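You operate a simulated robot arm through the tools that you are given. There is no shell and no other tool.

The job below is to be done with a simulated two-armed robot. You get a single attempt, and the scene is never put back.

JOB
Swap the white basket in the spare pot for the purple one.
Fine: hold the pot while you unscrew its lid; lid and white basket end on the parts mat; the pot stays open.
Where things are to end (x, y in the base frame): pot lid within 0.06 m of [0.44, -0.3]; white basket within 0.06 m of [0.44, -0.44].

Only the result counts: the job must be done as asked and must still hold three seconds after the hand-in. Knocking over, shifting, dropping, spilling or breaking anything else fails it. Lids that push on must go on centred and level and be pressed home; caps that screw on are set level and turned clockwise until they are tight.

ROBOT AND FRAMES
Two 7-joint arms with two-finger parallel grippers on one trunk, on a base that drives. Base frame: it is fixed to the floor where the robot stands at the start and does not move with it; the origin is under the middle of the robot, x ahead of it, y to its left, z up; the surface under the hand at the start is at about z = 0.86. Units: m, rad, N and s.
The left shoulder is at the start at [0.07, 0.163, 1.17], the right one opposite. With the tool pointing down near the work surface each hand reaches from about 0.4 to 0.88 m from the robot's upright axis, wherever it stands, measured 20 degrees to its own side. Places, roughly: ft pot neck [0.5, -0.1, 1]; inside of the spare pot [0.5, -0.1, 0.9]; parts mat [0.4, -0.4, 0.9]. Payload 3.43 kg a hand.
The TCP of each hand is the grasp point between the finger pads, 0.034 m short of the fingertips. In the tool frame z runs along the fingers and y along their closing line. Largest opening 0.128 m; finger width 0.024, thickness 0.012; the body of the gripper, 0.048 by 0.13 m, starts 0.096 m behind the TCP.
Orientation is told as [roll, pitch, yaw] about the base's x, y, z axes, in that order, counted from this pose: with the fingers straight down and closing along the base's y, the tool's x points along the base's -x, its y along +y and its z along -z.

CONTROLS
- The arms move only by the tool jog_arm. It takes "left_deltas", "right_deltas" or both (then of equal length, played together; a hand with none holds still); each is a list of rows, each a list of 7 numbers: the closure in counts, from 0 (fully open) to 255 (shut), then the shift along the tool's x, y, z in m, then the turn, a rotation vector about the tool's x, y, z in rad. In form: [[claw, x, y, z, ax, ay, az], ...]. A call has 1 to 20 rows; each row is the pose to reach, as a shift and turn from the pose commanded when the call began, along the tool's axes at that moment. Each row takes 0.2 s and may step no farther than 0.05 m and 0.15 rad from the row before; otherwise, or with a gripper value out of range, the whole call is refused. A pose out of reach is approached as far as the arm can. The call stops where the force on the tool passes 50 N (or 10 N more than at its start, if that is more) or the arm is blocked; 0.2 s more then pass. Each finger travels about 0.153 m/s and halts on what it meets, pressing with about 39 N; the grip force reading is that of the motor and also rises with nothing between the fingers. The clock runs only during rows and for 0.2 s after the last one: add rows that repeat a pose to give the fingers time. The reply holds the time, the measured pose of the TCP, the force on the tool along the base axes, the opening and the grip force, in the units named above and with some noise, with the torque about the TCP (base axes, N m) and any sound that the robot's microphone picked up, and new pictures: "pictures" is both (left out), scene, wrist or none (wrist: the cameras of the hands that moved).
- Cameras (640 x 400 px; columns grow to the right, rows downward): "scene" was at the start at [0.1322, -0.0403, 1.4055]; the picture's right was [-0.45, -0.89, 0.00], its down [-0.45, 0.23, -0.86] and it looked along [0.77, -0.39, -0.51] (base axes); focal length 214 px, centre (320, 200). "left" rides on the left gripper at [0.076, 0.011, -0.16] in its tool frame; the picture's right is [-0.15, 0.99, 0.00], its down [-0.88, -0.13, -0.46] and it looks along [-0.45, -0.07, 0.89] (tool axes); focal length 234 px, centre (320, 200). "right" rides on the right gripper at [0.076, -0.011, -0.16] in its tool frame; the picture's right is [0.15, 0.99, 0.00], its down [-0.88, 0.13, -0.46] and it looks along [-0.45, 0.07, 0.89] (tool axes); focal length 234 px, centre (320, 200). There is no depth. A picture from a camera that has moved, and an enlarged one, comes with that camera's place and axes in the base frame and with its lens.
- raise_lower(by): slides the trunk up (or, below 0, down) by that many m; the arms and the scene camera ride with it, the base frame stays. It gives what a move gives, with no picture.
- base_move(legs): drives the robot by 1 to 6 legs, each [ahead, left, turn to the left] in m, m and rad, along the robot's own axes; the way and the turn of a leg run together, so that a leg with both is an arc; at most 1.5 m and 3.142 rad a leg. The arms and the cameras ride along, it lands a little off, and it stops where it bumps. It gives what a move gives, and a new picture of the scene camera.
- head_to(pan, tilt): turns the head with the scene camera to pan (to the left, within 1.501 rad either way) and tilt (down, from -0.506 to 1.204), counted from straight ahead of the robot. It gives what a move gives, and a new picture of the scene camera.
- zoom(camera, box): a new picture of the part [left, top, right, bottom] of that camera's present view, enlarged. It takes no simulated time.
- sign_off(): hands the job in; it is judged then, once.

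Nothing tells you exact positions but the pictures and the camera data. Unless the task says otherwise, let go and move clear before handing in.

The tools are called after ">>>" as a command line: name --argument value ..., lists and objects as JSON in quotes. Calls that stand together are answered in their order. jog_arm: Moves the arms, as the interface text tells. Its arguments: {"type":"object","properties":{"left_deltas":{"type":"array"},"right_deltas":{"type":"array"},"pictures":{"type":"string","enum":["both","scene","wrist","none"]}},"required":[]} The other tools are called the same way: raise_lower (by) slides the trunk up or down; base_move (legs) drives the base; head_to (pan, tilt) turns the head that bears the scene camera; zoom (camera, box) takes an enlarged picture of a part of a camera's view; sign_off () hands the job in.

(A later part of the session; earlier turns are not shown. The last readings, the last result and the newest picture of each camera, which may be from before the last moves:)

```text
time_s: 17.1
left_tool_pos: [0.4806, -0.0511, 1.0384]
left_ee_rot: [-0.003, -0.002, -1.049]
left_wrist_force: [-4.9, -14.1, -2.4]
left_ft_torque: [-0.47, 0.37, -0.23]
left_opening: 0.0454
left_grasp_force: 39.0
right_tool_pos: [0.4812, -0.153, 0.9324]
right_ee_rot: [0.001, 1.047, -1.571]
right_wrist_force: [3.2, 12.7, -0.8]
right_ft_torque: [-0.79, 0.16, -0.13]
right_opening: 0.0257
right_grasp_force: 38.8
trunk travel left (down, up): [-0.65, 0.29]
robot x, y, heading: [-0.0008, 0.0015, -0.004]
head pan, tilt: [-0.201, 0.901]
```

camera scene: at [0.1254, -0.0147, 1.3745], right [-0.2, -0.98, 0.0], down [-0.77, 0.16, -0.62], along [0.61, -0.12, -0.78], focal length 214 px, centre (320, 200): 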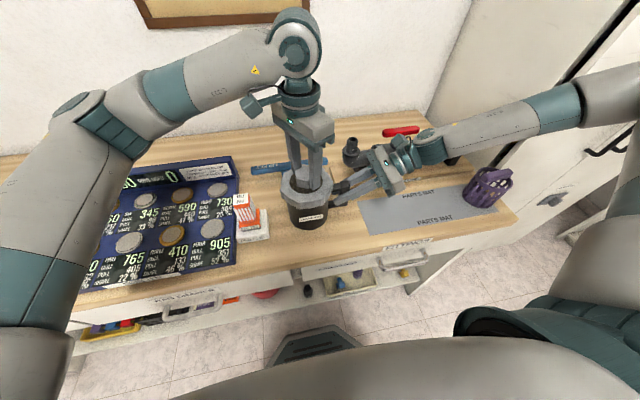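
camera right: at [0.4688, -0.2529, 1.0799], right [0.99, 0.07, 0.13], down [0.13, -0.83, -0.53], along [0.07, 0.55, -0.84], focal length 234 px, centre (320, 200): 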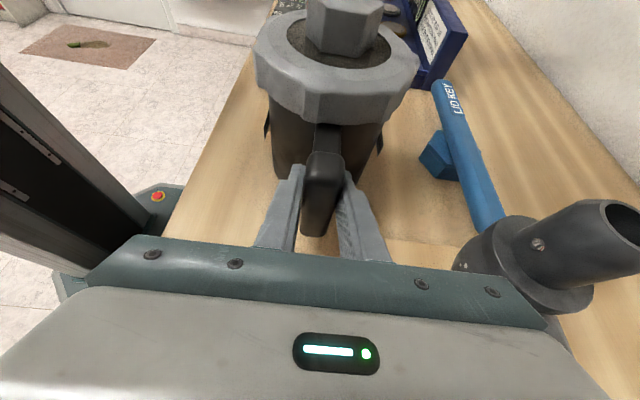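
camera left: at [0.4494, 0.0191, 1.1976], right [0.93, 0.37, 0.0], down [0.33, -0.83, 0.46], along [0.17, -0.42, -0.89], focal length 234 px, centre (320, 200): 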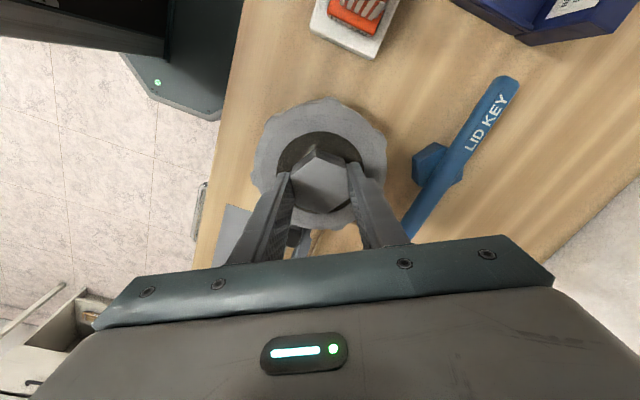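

>>> jog_arm --left_deltas '[[255, -0.0008, -0.0014, 0, 0, 0, 0], [255, -0.0008, -0.0014, 0, 0, 0, 0]]' --pictures "none"

```text
time_s: 17.6
left_tool_pos: [0.4814, -0.0518, 1.039]
left_ee_rot: [-0.001, -0.003, -1.047]
left_wrist_force: [-6.3, -14.9, -3.2]
left_ft_torque: [-0.85, 0.37, -0.08]
left_opening: 0.0453
left_grasp_force: 38.7
right_tool_pos: [0.4807, -0.1526, 0.933]
right_ee_rot: [0.0, 1.046, -1.573]
right_wrist_force: [5.7, 14.0, 0.6]
right_ft_torque: [-0.31, 0.16, -0.44]
right_opening: 0.0257
right_grasp_force: 38.9
trunk travel left (down, up): [-0.65, 0.29]
robot x, y, heading: [-0.0007, -0.001, 0.001]
head pan, tilt: [-0.201, 0.901]
```

>>> jog_arm --left_deltas '[[255, -0.0006, -0.0008, 0, 0, 0, 0], [255, -0.0006, -0.0008, 0, 0, 0, 0], [255, -0.0006, -0.0008, 0, 0, 0, 0]]' --pictures "none"

```text
time_s: 18.4
left_tool_pos: [0.4798, -0.0515, 1.038]
left_ee_rot: [-0.001, -0.002, -1.047]
left_wrist_force: [-2.8, -8.0, -0.9]
left_ft_torque: [-0.42, -0.01, -0.02]
left_opening: 0.0451
left_grasp_force: 38.8
right_tool_pos: [0.4809, -0.1522, 0.9326]
right_ee_rot: [0.0, 1.047, -1.573]
right_wrist_force: [4.4, 9.0, 2.5]
right_ft_torque: [0.36, -0.11, -0.45]
right_opening: 0.0257
right_grasp_force: 39.2
trunk travel left (down, up): [-0.65, 0.29]
robot x, y, heading: [0.0022, 0.0, -0.001]
head pan, tilt: [-0.201, 0.901]
```

Side load is small now. I'll begin turning counter-clockwise (from above), gently, and watch the torque.

>>> jog_arm --left_deltas '[[255, 0, 0, 0, 0, 0, -0.05], [255, 0, 0, 0, 0, 0, -0.1], [255, 0, 0, 0, 0, 0, -0.15], [255, 0, 0, 0, 0, 0, -0.2], [255, 0, 0, 0, 0, 0, -0.25], [255, 0, 0, 0, 0, 0, -0.3]]' --pictures "wrist"

>>> zoom --camera "right" --box '[200, 0, 460, 180]'

```text
time_s: 19.9
left_tool_pos: [0.4807, -0.0525, 1.0388]
left_ee_rot: [0.001, -0.001, -0.743]
left_wrist_force: [4.1, 4.9, 10.1]
left_ft_torque: [0.43, -0.04, -0.03]
left_opening: 0.0455
left_grasp_force: 38.7
right_tool_pos: [0.4806, -0.1532, 0.9337]
right_ee_rot: [0.0, 1.047, -1.573]
right_wrist_force: [1.6, -4.0, 3.0]
right_ft_torque: [0.97, -0.13, -0.29]
right_opening: 0.0256
right_grasp_force: 38.8
trunk travel left (down, up): [-0.65, 0.29]
robot x, y, heading: [-0.0005, -0.001, 0.002]
head pan, tilt: [-0.201, 0.901]
camera left: at [0.4306, 0.0075, 1.1975], right [0.78, 0.63, 0.0], down [0.56, -0.69, 0.46], along [0.29, -0.35, -0.89], focal length 234 px, centre (320, 200)
```

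left: 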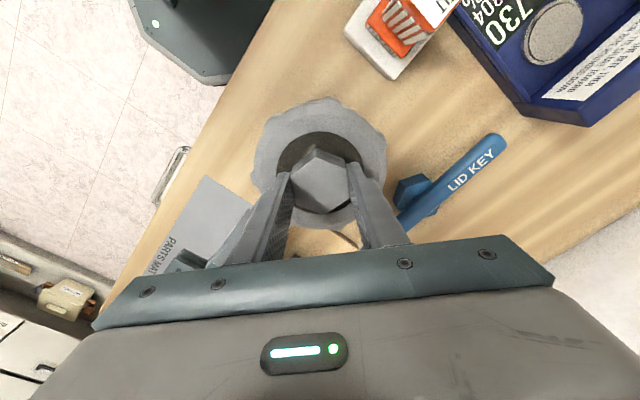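

```text
2.22 times, centred on (330, 90) of right
camera zoom: at [0.4687, -0.2528, 1.0799], right [0.99, 0.07, 0.13], down [0.13, -0.84, -0.53], along [0.07, 0.55, -0.84], focal length 520 px, centre (298, 444)
```

zoom: 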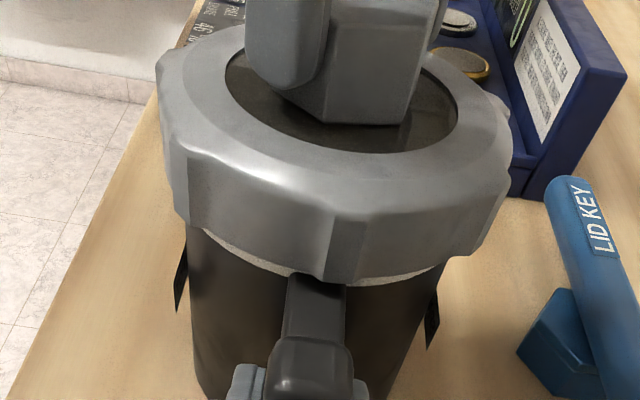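

The lid turned cleanly and is starting to rise, with 10 N upward on the hand. I'll continue turning while letting the hand rise with it.

>>> jog_arm --left_deltas '[[255, 0, 0, -0.001, 0, 0, -0.06], [255, 0, 0, -0.0015, 0, 0, -0.12], [255, 0, 0, -0.0018, 0, 0, -0.18], [255, 0, 0, -0.0021, 0, 0, -0.24], [255, 0, 0, -0.0024, 0, 0, -0.3], [255, 0, 0, -0.0027, 0, 0, -0.36], [255, 0, 0, -0.003, 0, 0, -0.42]]' --pictures "none"

>>> zoom --camera "right" --box '[200, 0, 460, 180]'

```text
time_s: 21.4
left_tool_pos: [0.4799, -0.0526, 1.0409]
left_ee_rot: [0.002, 0.002, -0.324]
left_wrist_force: [-1.1, -0.3, -21.7]
left_ft_torque: [0.65, 0.28, 0.04]
left_opening: 0.0453
left_grasp_force: 39.0
right_tool_pos: [0.4807, -0.1514, 0.9348]
right_ee_rot: [0.003, 1.05, -1.569]
right_wrist_force: [0.2, -0.7, 16.9]
right_ft_torque: [1.11, -0.17, -0.02]
right_opening: 0.0257
right_grasp_force: 39.0
trunk travel left (down, up): [-0.65, 0.29]
robot x, y, heading: [-0.0002, -0.0021, -0.0]
head pan, tilt: [-0.201, 0.901]
```

```text
2.22 times, centred on (330, 90) of right
camera zoom: at [0.4692, -0.2525, 1.0804], right [0.99, 0.07, 0.13], down [0.13, -0.83, -0.54], along [0.07, 0.55, -0.83], focal length 520 px, centre (298, 444)
```

zoom: 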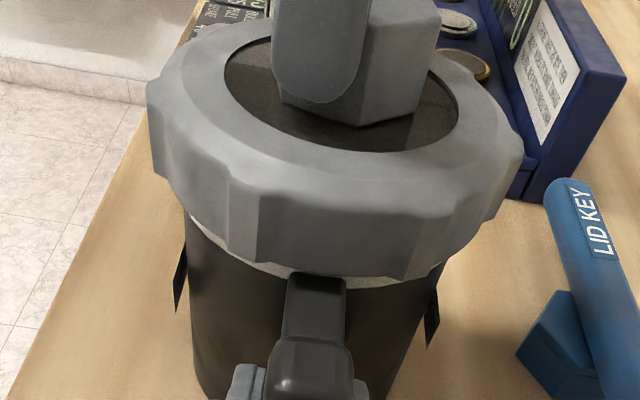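

The lid rises slower than I lifted, so I'm now pulling up about 20 N. I'll back off slightly in z and keep turning.

>>> jog_arm --left_deltas '[[255, 0, 0, 0.001, 0, 0, -0.05], [255, 0, 0, 0.0018, 0, 0, -0.12], [255, 0, 0, 0.0018, 0, 0, -0.19], [255, 0, 0, 0.0017, 0, 0, -0.26], [255, 0, 0, 0.0016, 0, 0, -0.33], [255, 0, 0, 0.0015, 0, 0, -0.4], [255, 0, 0, 0.0014, 0, 0, -0.47], [255, 0, 0, 0.0013, 0, 0, -0.54]]' --pictures "none"

>>> zoom --camera "right" --box '[200, 0, 460, 180]'

```text
time_s: 23.2
left_tool_pos: [0.4788, -0.0536, 1.0405]
left_ee_rot: [-0.003, 0.003, 0.215]
left_wrist_force: [-3.2, -25.1, -13.1]
left_ft_torque: [-0.69, 0.05, -0.04]
left_opening: 0.0454
left_grasp_force: 38.9
right_tool_pos: [0.4803, -0.1524, 0.933]
right_ee_rot: [-0.001, 1.049, -1.57]
right_wrist_force: [2.7, 25.0, 8.6]
right_ft_torque: [-1.01, 0.28, -0.28]
right_opening: 0.0257
right_grasp_force: 38.9
trunk travel left (down, up): [-0.65, 0.29]
robot x, y, heading: [-0.0005, 0.0015, -0.0]
head pan, tilt: [-0.201, 0.901]
```

```text
2.22 times, centred on (330, 90) of right
camera zoom: at [0.4691, -0.2525, 1.0799], right [0.99, 0.07, 0.13], down [0.13, -0.83, -0.54], along [0.07, 0.55, -0.84], focal length 520 px, centre (298, 444)
```

zoom: 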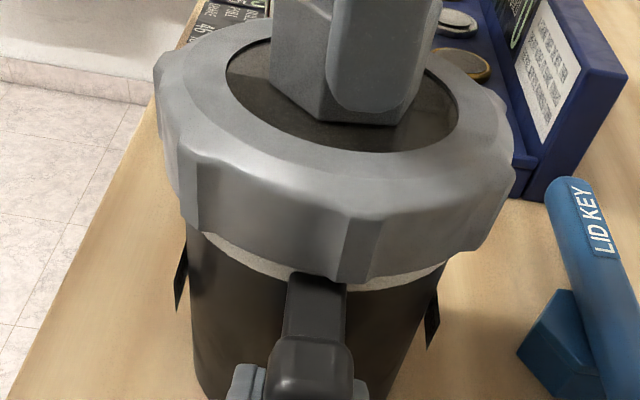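

The lid keeps turning. A −y side load shows the true axis is about 2.5 mm further −y, so I'll correct that and continue the stroke.

>>> jog_arm --left_deltas '[[255, 0.0004, -0.0012, 0.0007, 0, 0, 0], [255, 0.0008, -0.0024, 0.0012, 0, 0, 0], [255, 0.0008, -0.0024, 0.0012, 0, 0, -0.07], [255, 0.0008, -0.0024, 0.0011, 0, 0, -0.14], [255, 0.0008, -0.0024, 0.001, 0, 0, -0.21], [255, 0.0008, -0.0024, 0.0009, 0, 0, -0.28], [255, 0.0008, -0.0024, 0.0008, 0, 0, -0.35], [255, 0.0008, -0.0024, 0.0007, 0, 0, -0.42]]' --pictures "none"

>>> zoom --camera "right" --box '[200, 0, 460, 180]'

```text
time_s: 25.1
left_tool_pos: [0.4804, -0.0546, 1.0387]
left_ee_rot: [0.002, -0.003, 0.636]
left_wrist_force: [1.6, 4.9, 0.1]
left_ft_torque: [0.45, -0.44, 0.01]
left_opening: 0.0451
left_grasp_force: 38.9
right_tool_pos: [0.4809, -0.1533, 0.9328]
right_ee_rot: [0.001, 1.046, -1.572]
right_wrist_force: [0.3, -6.0, 4.1]
right_ft_torque: [-0.13, -0.12, 0.02]
right_opening: 0.0259
right_grasp_force: 39.4
trunk travel left (down, up): [-0.65, 0.29]
robot x, y, heading: [0.0016, 0.0028, 0.001]
head pan, tilt: [-0.201, 0.901]
```

```text
2.22 times, centred on (330, 90) of right
camera zoom: at [0.4689, -0.2532, 1.0796], right [0.99, 0.07, 0.13], down [0.13, -0.84, -0.53], along [0.07, 0.55, -0.84], focal length 520 px, centre (298, 444)
```

zoom: 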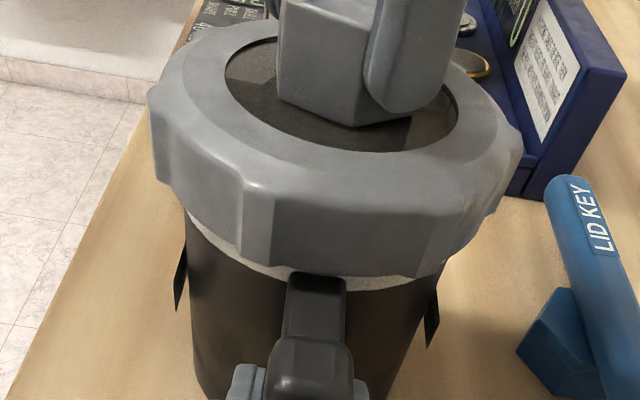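

Forces are near zero now and the lid turns freely. I'll continue the stroke toward +60° and beyond.

>>> jog_arm --left_deltas '[[255, 0, 0, 0, 0, 0, -0.1], [255, 0, 0, -0.0001, 0, 0, -0.2], [255, 0, 0, -0.0002, 0, 0, -0.3], [255, 0, 0, -0.0002, 0, 0, -0.411], [255, 0, 0, -0.0003, 0, 0, -0.5], [255, 0, 0, -0.0003, 0, 0, -0.6], [255, 0, 0, -0.0004, 0, 0, -0.7], [255, 0, 0, -0.0005, 0, 0, -0.8], [255, 0, 0, -0.0005, 0, 0, -0.935]]'

>>> zoom --camera "right" --box '[200, 0, 460, 180]'

>>> zoom --camera "scene" --box '[240, 80, 400, 240]'

```text
time_s: 27.1
left_tool_pos: [0.4804, -0.0553, 1.0387]
left_ee_rot: [0.0, 0.0, 1.572]
left_wrist_force: [9.0, 6.1, 0.5]
left_ft_torque: [-0.02, -0.5, -0.02]
left_opening: 0.045
left_grasp_force: 39.0
right_tool_pos: [0.4797, -0.152, 0.9338]
right_ee_rot: [-0.004, 1.046, -1.572]
right_wrist_force: [-7.7, -7.2, 0.1]
right_ft_torque: [0.53, -0.28, 0.81]
right_opening: 0.0254
right_grasp_force: 39.2
trunk travel left (down, up): [-0.65, 0.29]
robot x, y, heading: [0.003, -0.0012, 0.001]
head pan, tilt: [-0.201, 0.901]
camera scene: at [0.1258, -0.0145, 1.3744], right [-0.2, -0.98, 0.0], down [-0.77, 0.16, -0.62], along [0.61, -0.12, -0.78], focal length 214 px, centre (320, 200)
camera left: at [0.4674, -0.1306, 1.198], right [-0.99, 0.15, 0.0], down [0.13, 0.88, 0.46], along [0.07, 0.45, -0.89], focal length 234 px, centre (320, 200)
```

scene: 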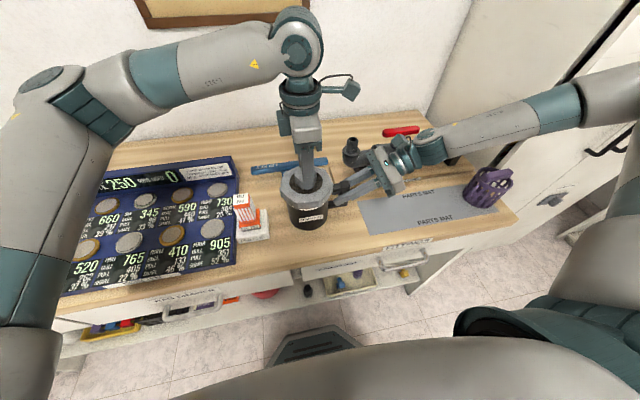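
left: 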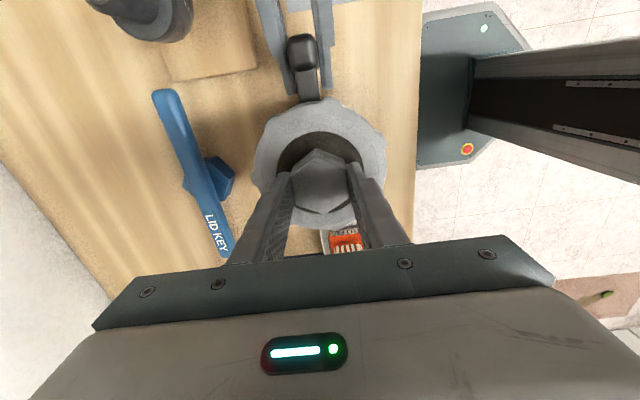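

```text
2.22 times, centred on (330, 90) of right
camera zoom: at [0.4686, -0.2526, 1.0796], right [0.99, 0.07, 0.13], down [0.13, -0.83, -0.54], along [0.06, 0.55, -0.84], focal length 520 px, centre (298, 444)
```

zoom: 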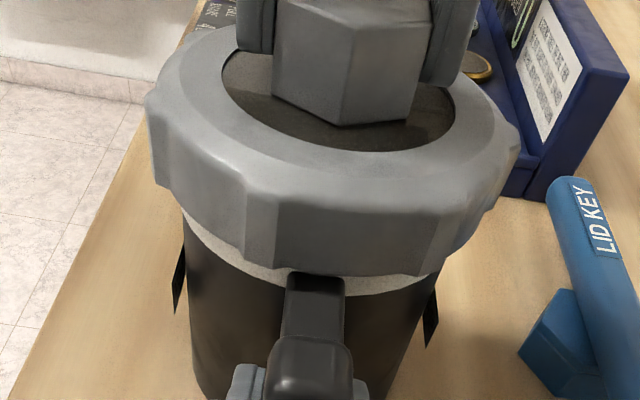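

```text
2.50 times, centred on (320, 160) of scene
camera zoom: at [0.1258, -0.0145, 1.3744], right [-0.2, -0.98, 0.0], down [-0.77, 0.16, -0.62], along [0.61, -0.12, -0.78], focal length 536 px, centre (320, 300)
```

zoom: 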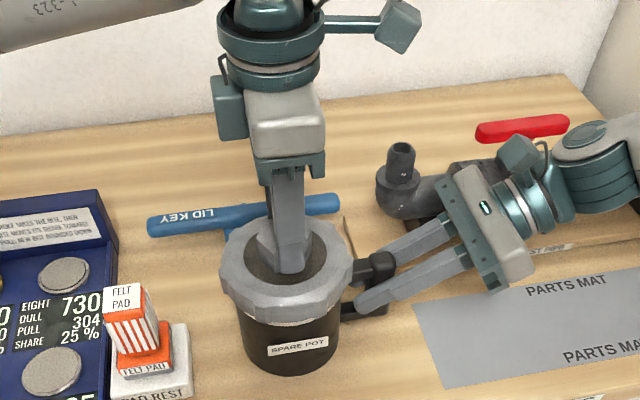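

About 150° turned and the lid is visibly rising, with a light gap under the ring. The wrist has more range, so I'll keep going to +120°.

>>> jog_arm --left_deltas '[[255, -0.0006, -0.0008, 0, 0, 0, -0.1], [255, -0.0006, -0.0008, 0, 0, 0, -0.2], [255, -0.0006, -0.0008, -0.0001, 0, 0, -0.3], [255, -0.0006, -0.0008, -0.0002, 0, 0, -0.4], [255, -0.0006, -0.0008, -0.0003, 0, 0, -0.523]]' --pictures "scene"

>>> zoom --camera "right" --box '[200, 0, 460, 180]'

```text
time_s: 28.2
left_tool_pos: [0.4801, -0.0536, 1.0384]
left_ee_rot: [0.002, 0.002, 2.095]
left_wrist_force: [6.6, -4.9, -3.6]
left_ft_torque: [-0.29, -0.62, -0.02]
left_opening: 0.045
left_grasp_force: 39.1
right_tool_pos: [0.4809, -0.152, 0.9334]
right_ee_rot: [-0.001, 1.048, -1.571]
right_wrist_force: [-7.3, 4.4, 0.3]
right_ft_torque: [-0.19, -0.19, 0.73]
right_opening: 0.0258
right_grasp_force: 38.2
trunk travel left (down, up): [-0.65, 0.29]
robot x, y, heading: [0.0018, 0.0011, 0.006]
head pan, tilt: [-0.201, 0.901]
camera scene: at [0.1261, -0.0148, 1.3744], right [-0.2, -0.98, 0.0], down [-0.77, 0.16, -0.62], along [0.61, -0.12, -0.78], focal length 214 px, centre (320, 200)
```

scene: 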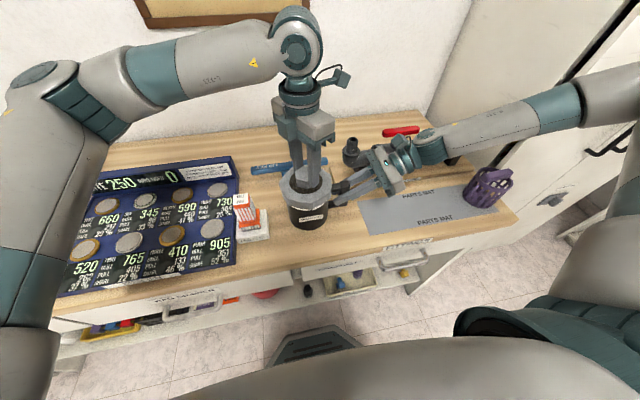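

```text
2.22 times, centred on (330, 90) of right
camera zoom: at [0.469, -0.2527, 1.0798], right [0.99, 0.07, 0.13], down [0.13, -0.83, -0.54], along [0.07, 0.55, -0.84], focal length 520 px, centre (298, 444)
```

zoom: 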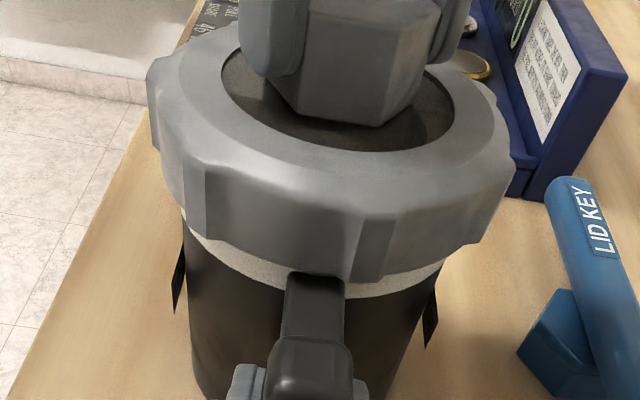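

>>> jog_arm --left_deltas '[[255, 0.0002, -0.0003, 0, 0, 0, -0.1], [255, 0.0002, -0.0003, -0.0001, 0, 0, -0.2], [255, 0.0002, -0.0003, -0.0002, 0, 0, -0.3], [255, 0.0002, -0.0003, -0.0003, 0, 0, -0.4], [255, 0.0002, -0.0003, -0.0004, 0, 0, -0.523]]' --pictures "scene"

>>> zoom --camera "right" --box '[200, 0, 460, 180]'

```text
time_s: 29.4
left_tool_pos: [0.4802, -0.0546, 1.039]
left_ee_rot: [0.0, -0.001, 2.617]
left_wrist_force: [-0.1, -0.4, 1.1]
left_ft_torque: [0.03, 0.02, -0.03]
left_opening: 0.0453
left_grasp_force: 38.7
right_tool_pos: [0.4809, -0.1535, 0.9331]
right_ee_rot: [0.002, 1.048, -1.573]
right_wrist_force: [1.4, -0.5, -0.3]
right_ft_torque: [-0.1, 0.11, -0.09]
right_opening: 0.0261
right_grasp_force: 39.1
trunk travel left (down, up): [-0.65, 0.29]
robot x, y, heading: [0.0013, -0.0031, -0.0]
head pan, tilt: [-0.201, 0.901]
camera scene: at [0.126, -0.0149, 1.3745], right [-0.2, -0.98, 0.0], down [-0.77, 0.16, -0.62], along [0.61, -0.12, -0.78], focal length 214 px, centre (320, 200)
```

scene: 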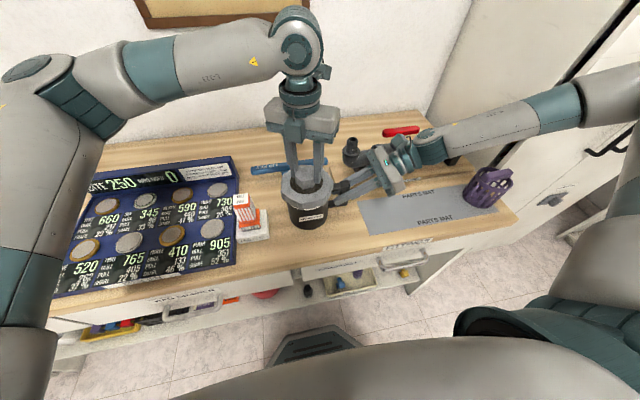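

```text
2.22 times, centred on (330, 90) of right
camera zoom: at [0.4696, -0.2533, 1.0797], right [0.99, 0.07, 0.13], down [0.13, -0.84, -0.53], along [0.07, 0.54, -0.84], focal length 520 px, centre (298, 444)
```

zoom: 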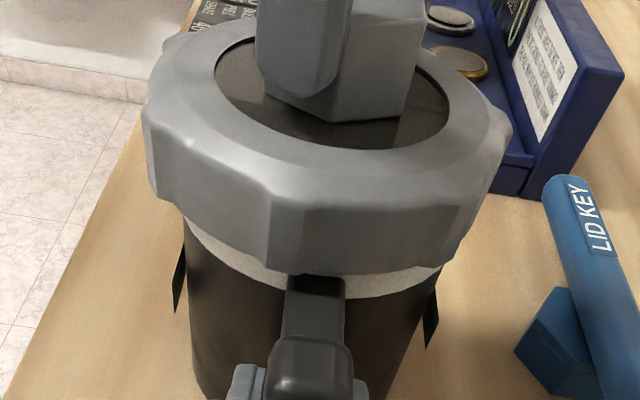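

All interaction forces dropped to zero after about 210°, so the lid may be free of the threads. I'll test with a tiny lift.

>>> jog_arm --left_deltas '[[255, 0, 0, -0.001, 0, 0, 0], [255, 0, 0, -0.002, 0, 0, 0], [255, 0, 0, -0.002, 0, 0, 0]]' --pictures "none"

>>> zoom --camera "right" --box '[200, 0, 460, 180]'

```text
time_s: 30.2
left_tool_pos: [0.4811, -0.0553, 1.0432]
left_ee_rot: [0.0, 0.0, 2.615]
left_wrist_force: [0.6, 0.0, -1.0]
left_ft_torque: [-0.02, -0.01, 0.01]
left_opening: 0.0451
left_grasp_force: 39.4
right_tool_pos: [0.4803, -0.1531, 0.9334]
right_ee_rot: [0.001, 1.05, -1.573]
right_wrist_force: [1.9, -0.7, -0.1]
right_ft_torque: [-0.24, -0.08, -0.05]
right_opening: 0.0258
right_grasp_force: 39.5
trunk travel left (down, up): [-0.65, 0.29]
robot x, y, heading: [-0.0021, 0.0006, -0.003]
head pan, tilt: [-0.201, 0.901]
```

```text
2.22 times, centred on (330, 90) of right
camera zoom: at [0.4691, -0.2529, 1.0797], right [0.99, 0.07, 0.13], down [0.13, -0.83, -0.53], along [0.07, 0.55, -0.84], focal length 520 px, centre (298, 444)
```

zoom: 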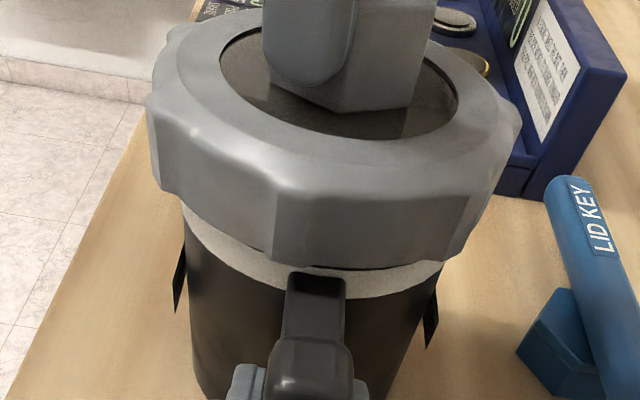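

The lid is off the threads and lifts freely. I'll raise it clear of the pot.

>>> jog_arm --left_deltas '[[255, 0, 0, -0.015, 0, 0, 0], [255, 0, 0, -0.03, 0, 0, 0], [255, 0, 0, -0.05, 0, 0, 0], [255, 0, 0, -0.075, 0, 0, 0], [255, 0, 0, -0.1, 0, 0, 0], [255, 0, 0, -0.13, 0, 0, 0], [255, 0, 0, -0.16, 0, 0, 0], [255, 0, 0, -0.16, 0, 0, 0]]'

>>> zoom --camera "right" --box '[160, 0, 480, 220]'

>>> zoom --camera "scene" --box '[220, 60, 420, 260]'

```text
time_s: 32.0
left_tool_pos: [0.4795, -0.0548, 1.2016]
left_ee_rot: [0.0, 0.0, 2.615]
left_wrist_force: [-0.6, -0.2, -1.7]
left_ft_torque: [-0.01, -0.02, 0.0]
left_opening: 0.0454
left_grasp_force: 38.9
right_tool_pos: [0.4802, -0.1527, 0.9328]
right_ee_rot: [-0.002, 1.047, -1.572]
right_wrist_force: [-1.0, -0.9, 0.3]
right_ft_torque: [-0.26, -0.02, 0.08]
right_opening: 0.0257
right_grasp_force: 39.0
trunk travel left (down, up): [-0.65, 0.29]
robot x, y, heading: [-0.0034, -0.0017, -0.002]
head pan, tilt: [-0.201, 0.901]
camera scene: at [0.1259, -0.0148, 1.3745], right [-0.2, -0.98, 0.0], down [-0.77, 0.16, -0.62], along [0.61, -0.12, -0.78], focal length 214 px, centre (320, 200)
camera left: at [0.5398, -0.1026, 1.3608], right [-0.62, -0.78, 0.0], down [-0.7, 0.56, 0.46], along [-0.36, 0.28, -0.89], focal length 234 px, centre (320, 200)
```

scene: 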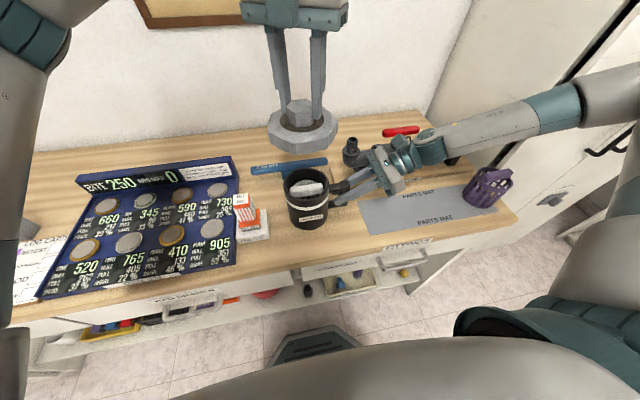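
left: 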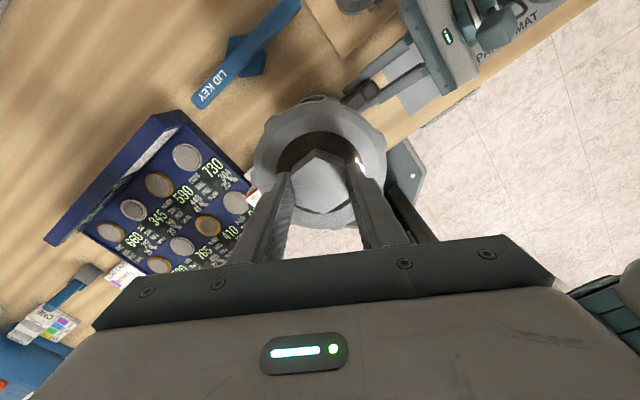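

```text
1.82 times, centred on (320, 110) of right
camera zoom: at [0.4689, -0.2529, 1.0797], right [0.99, 0.07, 0.13], down [0.13, -0.83, -0.54], along [0.07, 0.55, -0.84], focal length 426 px, centre (320, 364)
```

zoom: 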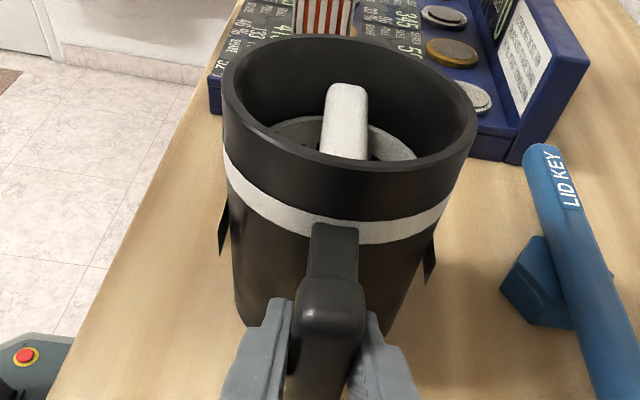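

```text
2.00 times, centred on (320, 160) of scene
camera zoom: at [0.1259, -0.0148, 1.3745], right [-0.2, -0.98, 0.0], down [-0.77, 0.16, -0.62], along [0.61, -0.12, -0.78], focal length 429 px, centre (320, 280)
```

zoom: 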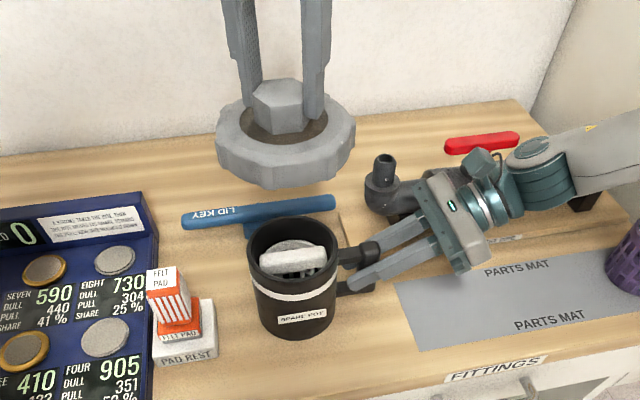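

The lid is off and held by the left hand; the white basket is in the pot with its bar running along y. I'll now release the handle with the right hand, back straight out, and retreat to the right.

>>> jog_arm --right_deltas '[[200, 0, 0, 0, 0, 0, 0], [140, 0, 0, 0, 0, 0, 0], [95, 0, 0, 0, 0, 0, 0], [95, 0, 0, -0.02, 0, 0, 0], [95, 0, 0, -0.05, 0, 0, 0], [95, 0, 0, -0.085, 0, 0, 0], [95, 0, 0, -0.12, 0, 0, 0], [95, 0.016, -0.015, -0.157, 0, 0, 0], [95, 0.032, -0.03, -0.194, 0, 0, 0], [95, 0.048, -0.045, -0.231, 0, 0, 0], [95, 0.064, -0.06, -0.268, 0, 0, 0], [95, 0.08, -0.075, -0.305, 0, 0, 0], [95, 0.096, -0.09, -0.342, 0, 0, 0], [95, 0.112, -0.105, -0.379, 0, 0, 0], [95, 0.1256, -0.12, -0.4165, 0, 0, 0], [95, 0.1256, -0.12, -0.4165, 0, 0, 0]]'

```text
time_s: 35.5
left_tool_pos: [0.4806, -0.0536, 1.2013]
left_ee_rot: [0.001, 0.0, 2.616]
left_wrist_force: [0.9, 0.1, -0.6]
left_ft_torque: [-0.01, 0.0, -0.03]
left_opening: 0.0453
left_grasp_force: 39.2
right_tool_pos: [0.3617, -0.4497, 1.2528]
right_ee_rot: [-0.001, 1.047, -1.571]
right_wrist_force: [0.5, -0.4, -0.7]
right_ft_torque: [0.01, -0.01, 0.02]
right_opening: 0.0805
right_grasp_force: 0.1
trunk travel left (down, up): [-0.65, 0.29]
robot x, y, heading: [-0.0039, -0.0016, -0.0]
head pan, tilt: [-0.201, 0.901]
camera scene: at [0.126, -0.0147, 1.3745], right [-0.2, -0.98, 0.0], down [-0.77, 0.16, -0.62], along [0.61, -0.12, -0.78], focal length 214 px, centre (320, 200)
camera right: at [0.3491, -0.5507, 1.3979], right [0.99, 0.07, 0.13], down [0.13, -0.83, -0.53], along [0.07, 0.55, -0.84], focal length 234 px, centre (320, 200)
```

scene: 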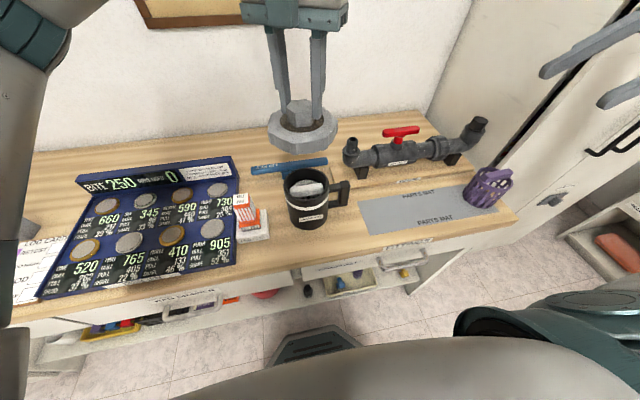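
right: 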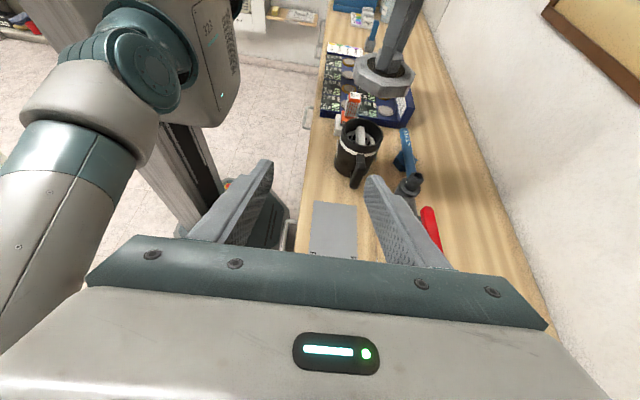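

The pot stayed in place. I'll straighten the right hand and park it further right, then bring the lid over the mat with the left hand.

>>> jog_arm --right_deltas '[[95, -0.002, -0.006, -0.015, 0, -0.15, 0], [95, -0.004, -0.012, -0.03, 0, -0.3, 0], [95, -0.006, -0.018, -0.045, 0, -0.45, 0], [95, -0.008, -0.024, -0.06, 0, -0.6, 0], [95, -0.009, -0.03, -0.0756, 0, -0.75, 0], [95, -0.009, -0.03, -0.0756, 0, -0.9, 0], [95, -0.009, -0.03, -0.0756, 0, -1.047, 0], [95, -0.009, -0.03, -0.0756, 0, -1.047, 0]]'

```text
time_s: 37.2
left_tool_pos: [0.4803, -0.0555, 1.2027]
left_ee_rot: [0.0, 0.0, 2.613]
left_wrist_force: [1.2, 0.3, -1.9]
left_ft_torque: [0.01, 0.04, -0.01]
left_opening: 0.045
left_grasp_force: 38.7
right_tool_pos: [0.3312, -0.5208, 1.28]
right_ee_rot: [-0.001, 0.001, -1.57]
right_wrist_force: [-0.5, -0.5, 0.7]
right_ft_torque: [-0.01, -0.03, 0.02]
right_opening: 0.0803
right_grasp_force: 0.0
trunk travel left (down, up): [-0.65, 0.29]
robot x, y, heading: [0.0003, 0.0026, 0.006]
head pan, tilt: [-0.201, 0.901]
camera scene: at [0.1258, -0.0157, 1.3745], right [-0.2, -0.98, 0.0], down [-0.77, 0.16, -0.62], along [0.61, -0.12, -0.78], focal length 214 px, centre (320, 200)
camera right: at [0.3192, -0.4445, 1.4409], right [0.99, 0.15, 0.0], down [0.13, -0.88, 0.46], along [0.07, -0.45, -0.89], focal length 234 px, centre (320, 200)
```

scene: 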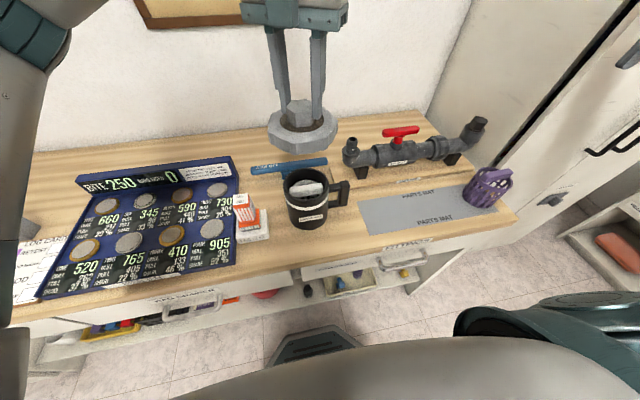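
right: 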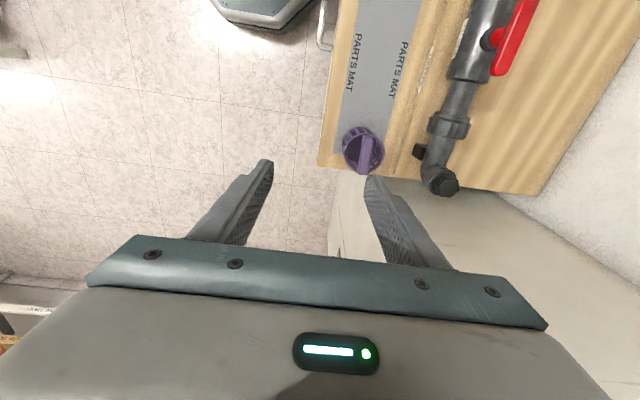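

>>> jog_arm --left_deltas '[[255, 0.0049, 0.0129, 0, 0, 0, 0.1444], [255, 0.0098, 0.0258, 0, 0, 0, 0.2889], [255, 0.0147, 0.0387, 0, 0, 0, 0.4333], [255, 0.0197, 0.0516, 0, 0, 0, 0.5778], [255, 0.0246, 0.0644, 0, 0, 0, 0.7222], [255, 0.0295, 0.0773, 0, 0, 0, 0.8667], [255, 0.0344, 0.0902, 0, 0, 0, 1.0111], [255, 0.0393, 0.1031, 0, 0, 0, 1.1556], [255, 0.0442, 0.116, 0, 0, 0, 1.3], [255, 0.0492, 0.1289, 0, 0, 0, 1.4444], [255, 0.0541, 0.1418, 0, 0, 0, 1.5889], [255, 0.059, 0.1547, 0, 0, 0, 1.7333], [255, 0.0639, 0.1676, 0, 0, 0, 1.8778], [255, 0.0688, 0.1804, 0, 0, 0, 2.0222], [255, 0.0737, 0.1933, 0, 0, 0, 2.1667], [255, 0.0786, 0.2062, 0, 0, 0, 2.3111], [255, 0.0836, 0.2191, 0, 0, 0, 2.4556], [255, 0.0885, 0.232, 0, 0, 0, 2.6], [255, 0.0885, 0.232, 0, 0, 0, 2.6]]'

```text
time_s: 41.2
left_tool_pos: [0.4683, -0.2788, 1.208]
left_ee_rot: [-0.016, 0.014, 0.036]
left_wrist_force: [-0.8, 0.4, -2.1]
left_ft_torque: [0.0, 0.03, 0.01]
left_opening: 0.0454
left_grasp_force: 39.0
left hand out of reach, approached as far as the arm can: row 18, 19
right_tool_pos: [0.3323, -0.5198, 1.2799]
right_ee_rot: [-0.002, 0.0, -1.571]
right_wrist_force: [0.2, 0.0, -0.4]
right_ft_torque: [0.0, -0.01, 0.02]
right_opening: 0.0803
right_grasp_force: 0.0
trunk travel left (down, up): [-0.65, 0.29]
robot x, y, heading: [0.0033, 0.0036, 0.003]
head pan, tilt: [-0.201, 0.901]
camera scene: at [0.1267, -0.0154, 1.3744], right [-0.2, -0.98, 0.0], down [-0.77, 0.16, -0.62], along [0.61, -0.12, -0.78], focal length 214 px, centre (320, 200)
camera left: at [0.3941, -0.2683, 1.3686], right [0.11, 0.99, -0.02], down [0.89, -0.09, 0.44], along [0.44, -0.06, -0.9], focal length 234 px, centre (320, 200)
```

scene: 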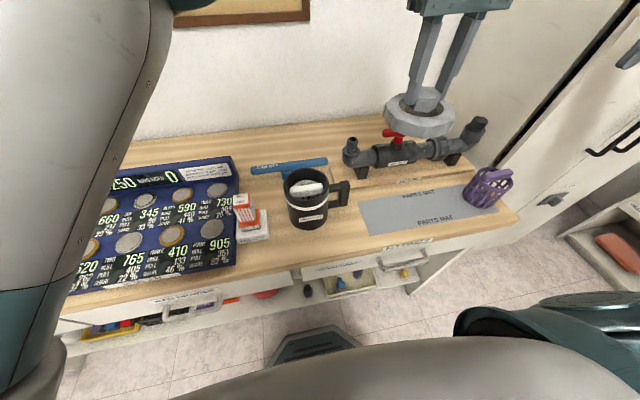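
left: 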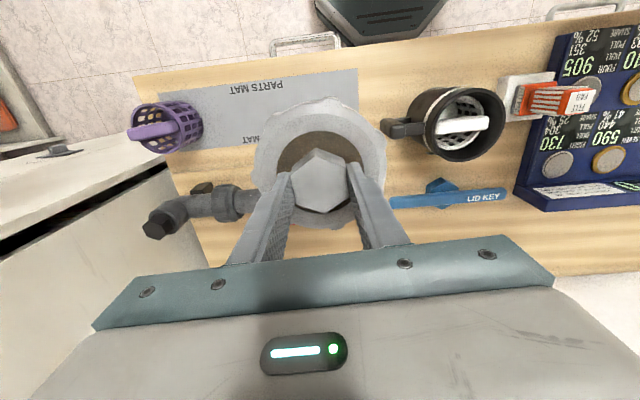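

The left arm barely runs out of reach at the mat target, stopping at about (0.468, -0.279). I'll pull the lid back a little, then turn the base slightly right so the left hand can set the lid down comfortably.

>>> jog_arm --left_deltas '[[255, -0.01, 0.045, 0, 0, 0, 0], [255, -0.02, 0.09, 0, 0, 0, 0], [255, -0.02, 0.135, 0, 0, 0, 0], [255, -0.02, 0.17, 0, 0, 0, 0], [255, -0.02, 0.17, 0, 0, 0, 0]]'

```text
time_s: 42.5
left_tool_pos: [0.4726, -0.1138, 1.2077]
left_ee_rot: [0.0, -0.001, 0.014]
left_wrist_force: [0.4, -0.7, -1.4]
left_ft_torque: [0.03, 0.02, -0.01]
left_opening: 0.0453
left_grasp_force: 38.9
right_tool_pos: [0.3302, -0.5204, 1.2805]
right_ee_rot: [-0.001, 0.001, -1.57]
right_wrist_force: [0.0, 0.5, -0.2]
right_ft_torque: [0.0, -0.02, -0.02]
right_opening: 0.0805
right_grasp_force: 0.0
trunk travel left (down, up): [-0.65, 0.29]
robot x, y, heading: [0.0032, -0.0001, 0.002]
head pan, tilt: [-0.201, 0.901]
camera scene: at [0.1256, -0.016, 1.3745], right [-0.2, -0.98, 0.0], down [-0.77, 0.16, -0.62], along [0.61, -0.12, -0.78], focal length 214 px, centre (320, 200)
camera left: at [0.3959, -0.1047, 1.3664], right [0.13, 0.99, 0.0], down [0.88, -0.12, 0.46], along [0.45, -0.06, -0.89], focal length 234 px, centre (320, 200)
```

scene: 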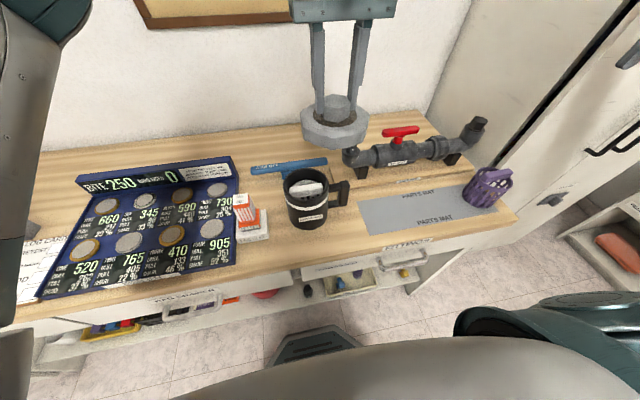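
left: 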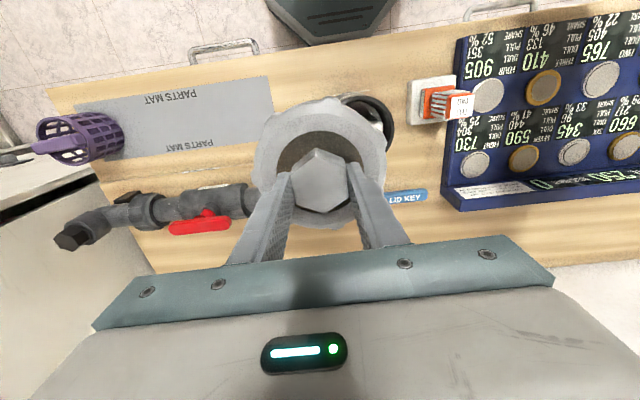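

>>> base_move --legs '[[0, 0, -0.35]]'

```text
time_s: 43.9
left_tool_pos: [0.4055, -0.2687, 1.2072]
left_ee_rot: [0.0, -0.002, -0.335]
left_wrist_force: [0.0, 0.6, -0.7]
left_ft_torque: [0.0, 0.02, -0.02]
left_opening: 0.0454
left_grasp_force: 39.1
right_tool_pos: [0.1331, -0.6007, 1.2812]
right_ee_rot: [0.001, -0.002, -1.921]
right_wrist_force: [-0.9, -0.7, 0.7]
right_ft_torque: [-0.02, -0.06, 0.03]
right_opening: 0.0806
right_grasp_force: 0.0
trunk travel left (down, up): [-0.65, 0.29]
robot x, y, heading: [0.0005, -0.0015, -0.351]
head pan, tilt: [-0.201, 0.901]
camera scene: at [0.1131, -0.0563, 1.3745], right [-0.52, -0.85, 0.0], down [-0.67, 0.41, -0.62], along [0.53, -0.33, -0.78], focal length 214 px, centre (320, 200)
```

scene: 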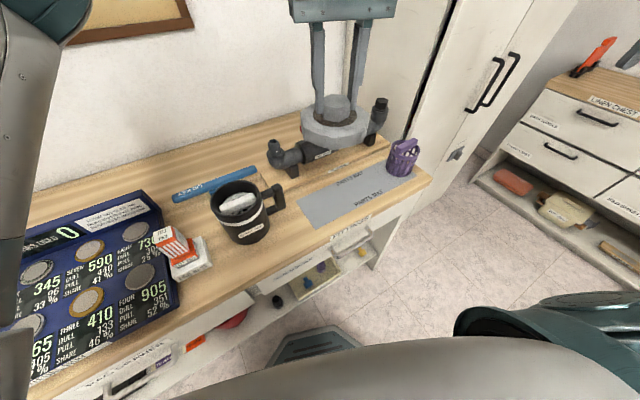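

The lid is now near (0.405, -0.269). I'll move it over (0.44, -0.30) and lower it to just above the mat.

>>> jog_arm --left_deltas '[[255, -0.0215, -0.0091, 0.0, 0, 0, 0], [255, -0.0429, -0.0182, 0.0, 0, 0, 0], [255, -0.0429, -0.0182, 0.04, 0, 0, 0], [255, -0.0429, -0.0182, 0.08, 0, 0, 0], [255, -0.0429, -0.0182, 0.12, 0, 0, 0], [255, -0.0429, -0.0182, 0.16, 0, 0, 0], [255, -0.0429, -0.0182, 0.195, 0, 0, 0], [255, -0.0429, -0.0182, 0.225, 0, 0, 0], [255, -0.0429, -0.0182, 0.25, 0, 0, 0], [255, -0.0429, -0.0182, 0.25, 0, 0, 0]]'

>>> zoom --camera "scene" --box '[200, 100, 440, 250]'

```text
time_s: 46.1
left_tool_pos: [0.4393, -0.3007, 0.9584]
left_ee_rot: [0.0, 0.002, -0.336]
left_wrist_force: [0.1, -0.5, -1.1]
left_ft_torque: [0.02, 0.02, 0.01]
left_opening: 0.0455
left_grasp_force: 39.1
right_tool_pos: [0.1316, -0.6015, 1.2813]
right_ee_rot: [0.001, -0.001, -1.92]
right_wrist_force: [-0.5, 0.1, 0.6]
right_ft_torque: [0.0, -0.02, 0.02]
right_opening: 0.0803
right_grasp_force: 0.1
trunk travel left (down, up): [-0.65, 0.29]
robot x, y, heading: [-0.0031, -0.0001, -0.348]
head pan, tilt: [-0.201, 0.901]
camera scene: at [0.1126, -0.0565, 1.3746], right [-0.52, -0.85, 0.0], down [-0.67, 0.41, -0.62], along [0.53, -0.33, -0.78], focal length 214 px, centre (320, 200)
camera left: at [0.3703, -0.2643, 1.1177], right [0.46, 0.89, 0.0], down [0.79, -0.41, 0.46], along [0.4, -0.21, -0.89], focal length 234 px, centre (320, 200)
```

scene: 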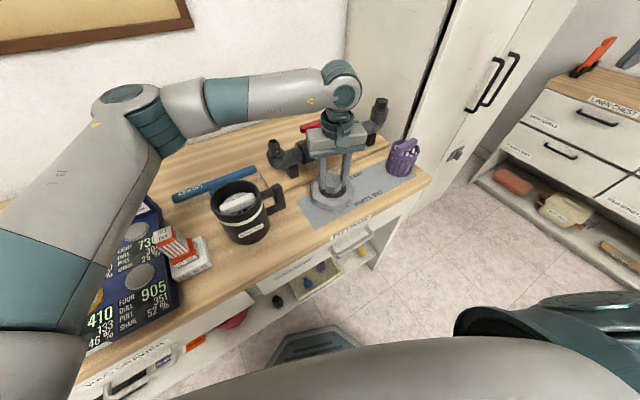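
left: 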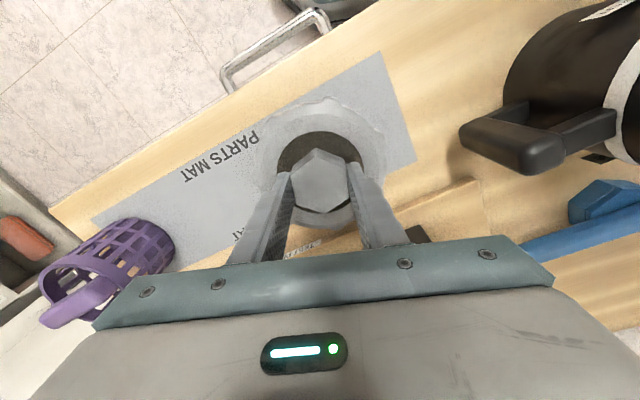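

```text
2.67 times, centred on (320, 175) of scene
camera zoom: at [0.1126, -0.0565, 1.3746], right [-0.52, -0.85, 0.0], down [-0.67, 0.41, -0.62], along [0.53, -0.33, -0.78], focal length 572 px, centre (320, 267)
```

zoom: 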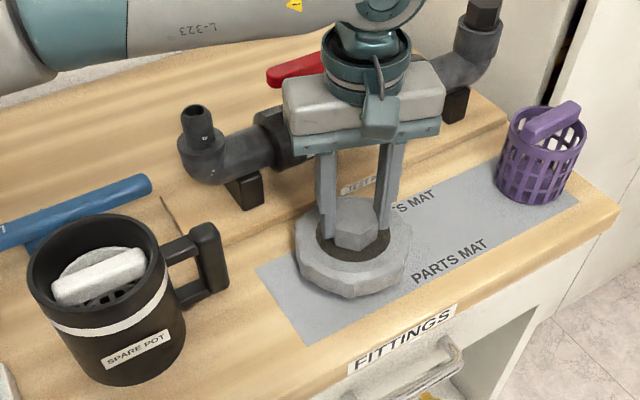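

>>> jog_arm --left_deltas '[[255, 0, 0, 0.005, 0, 0, 0], [255, 0, 0, 0.01, 0, 0, 0], [255, 0, 0, 0.015, 0, 0, 0], [255, 0, 0, 0.019, 0, 0, 0], [255, 0, 0, 0.022, 0, 0, 0], [255, 0, 0, 0.024, 0, 0, 0]]' --pictures "none"

>>> zoom --camera "scene" --box '[280, 150, 380, 230]'

```text
time_s: 47.5
left_tool_pos: [0.4394, -0.3017, 0.9338]
left_ee_rot: [-0.002, -0.001, -0.335]
left_wrist_force: [-0.4, -0.3, -1.5]
left_ft_torque: [0.01, 0.0, -0.02]
left_opening: 0.0451
left_grasp_force: 39.0
right_tool_pos: [0.1327, -0.6021, 1.2801]
right_ee_rot: [0.001, 0.0, -1.922]
right_wrist_force: [0.0, 0.0, 0.4]
right_ft_torque: [-0.02, -0.01, 0.0]
right_opening: 0.0804
right_grasp_force: 0.0
trunk travel left (down, up): [-0.65, 0.29]
robot x, y, heading: [0.0001, 0.0008, -0.348]
head pan, tilt: [-0.201, 0.901]
```

```text
5.00 times, centred on (330, 190) of scene
camera zoom: at [0.113, -0.0565, 1.3745], right [-0.52, -0.85, 0.0], down [-0.67, 0.41, -0.62], along [0.53, -0.33, -0.78], focal length 1072 px, centre (270, 250)
```

zoom: 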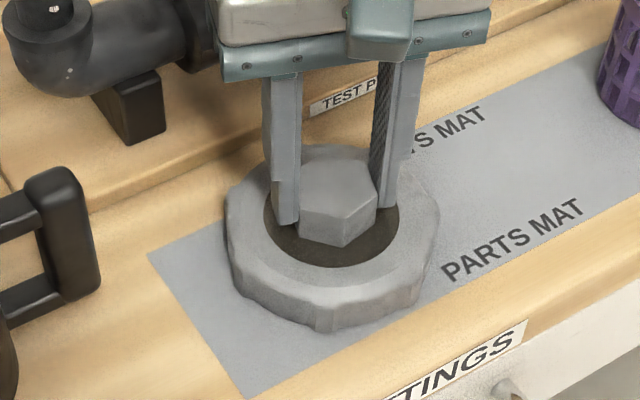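

>>> jog_arm --left_deltas '[[255, 0, 0, 0.0015, 0, 0, 0], [255, 0, 0, 0.003, 0, 0, 0], [255, 0, 0, 0.0045, 0, 0, 0], [255, 0, 0, 0.0045, 0, 0, 0]]' --pictures "none"

```text
time_s: 48.5
left_tool_pos: [0.4402, -0.3014, 0.9309]
left_ee_rot: [-0.002, -0.002, -0.335]
left_wrist_force: [1.8, -2.2, 14.2]
left_ft_torque: [0.55, 0.52, -0.12]
left_opening: 0.0452
left_grasp_force: 39.3
right_tool_pos: [0.1314, -0.6008, 1.2819]
right_ee_rot: [0.0, 0.0, -1.92]
right_wrist_force: [-0.5, 0.4, 0.1]
right_ft_torque: [0.0, -0.01, -0.02]
right_opening: 0.08
right_grasp_force: 0.1
trunk travel left (down, up): [-0.65, 0.29]
robot x, y, heading: [0.0008, -0.0005, -0.351]
head pan, tilt: [-0.201, 0.901]
```

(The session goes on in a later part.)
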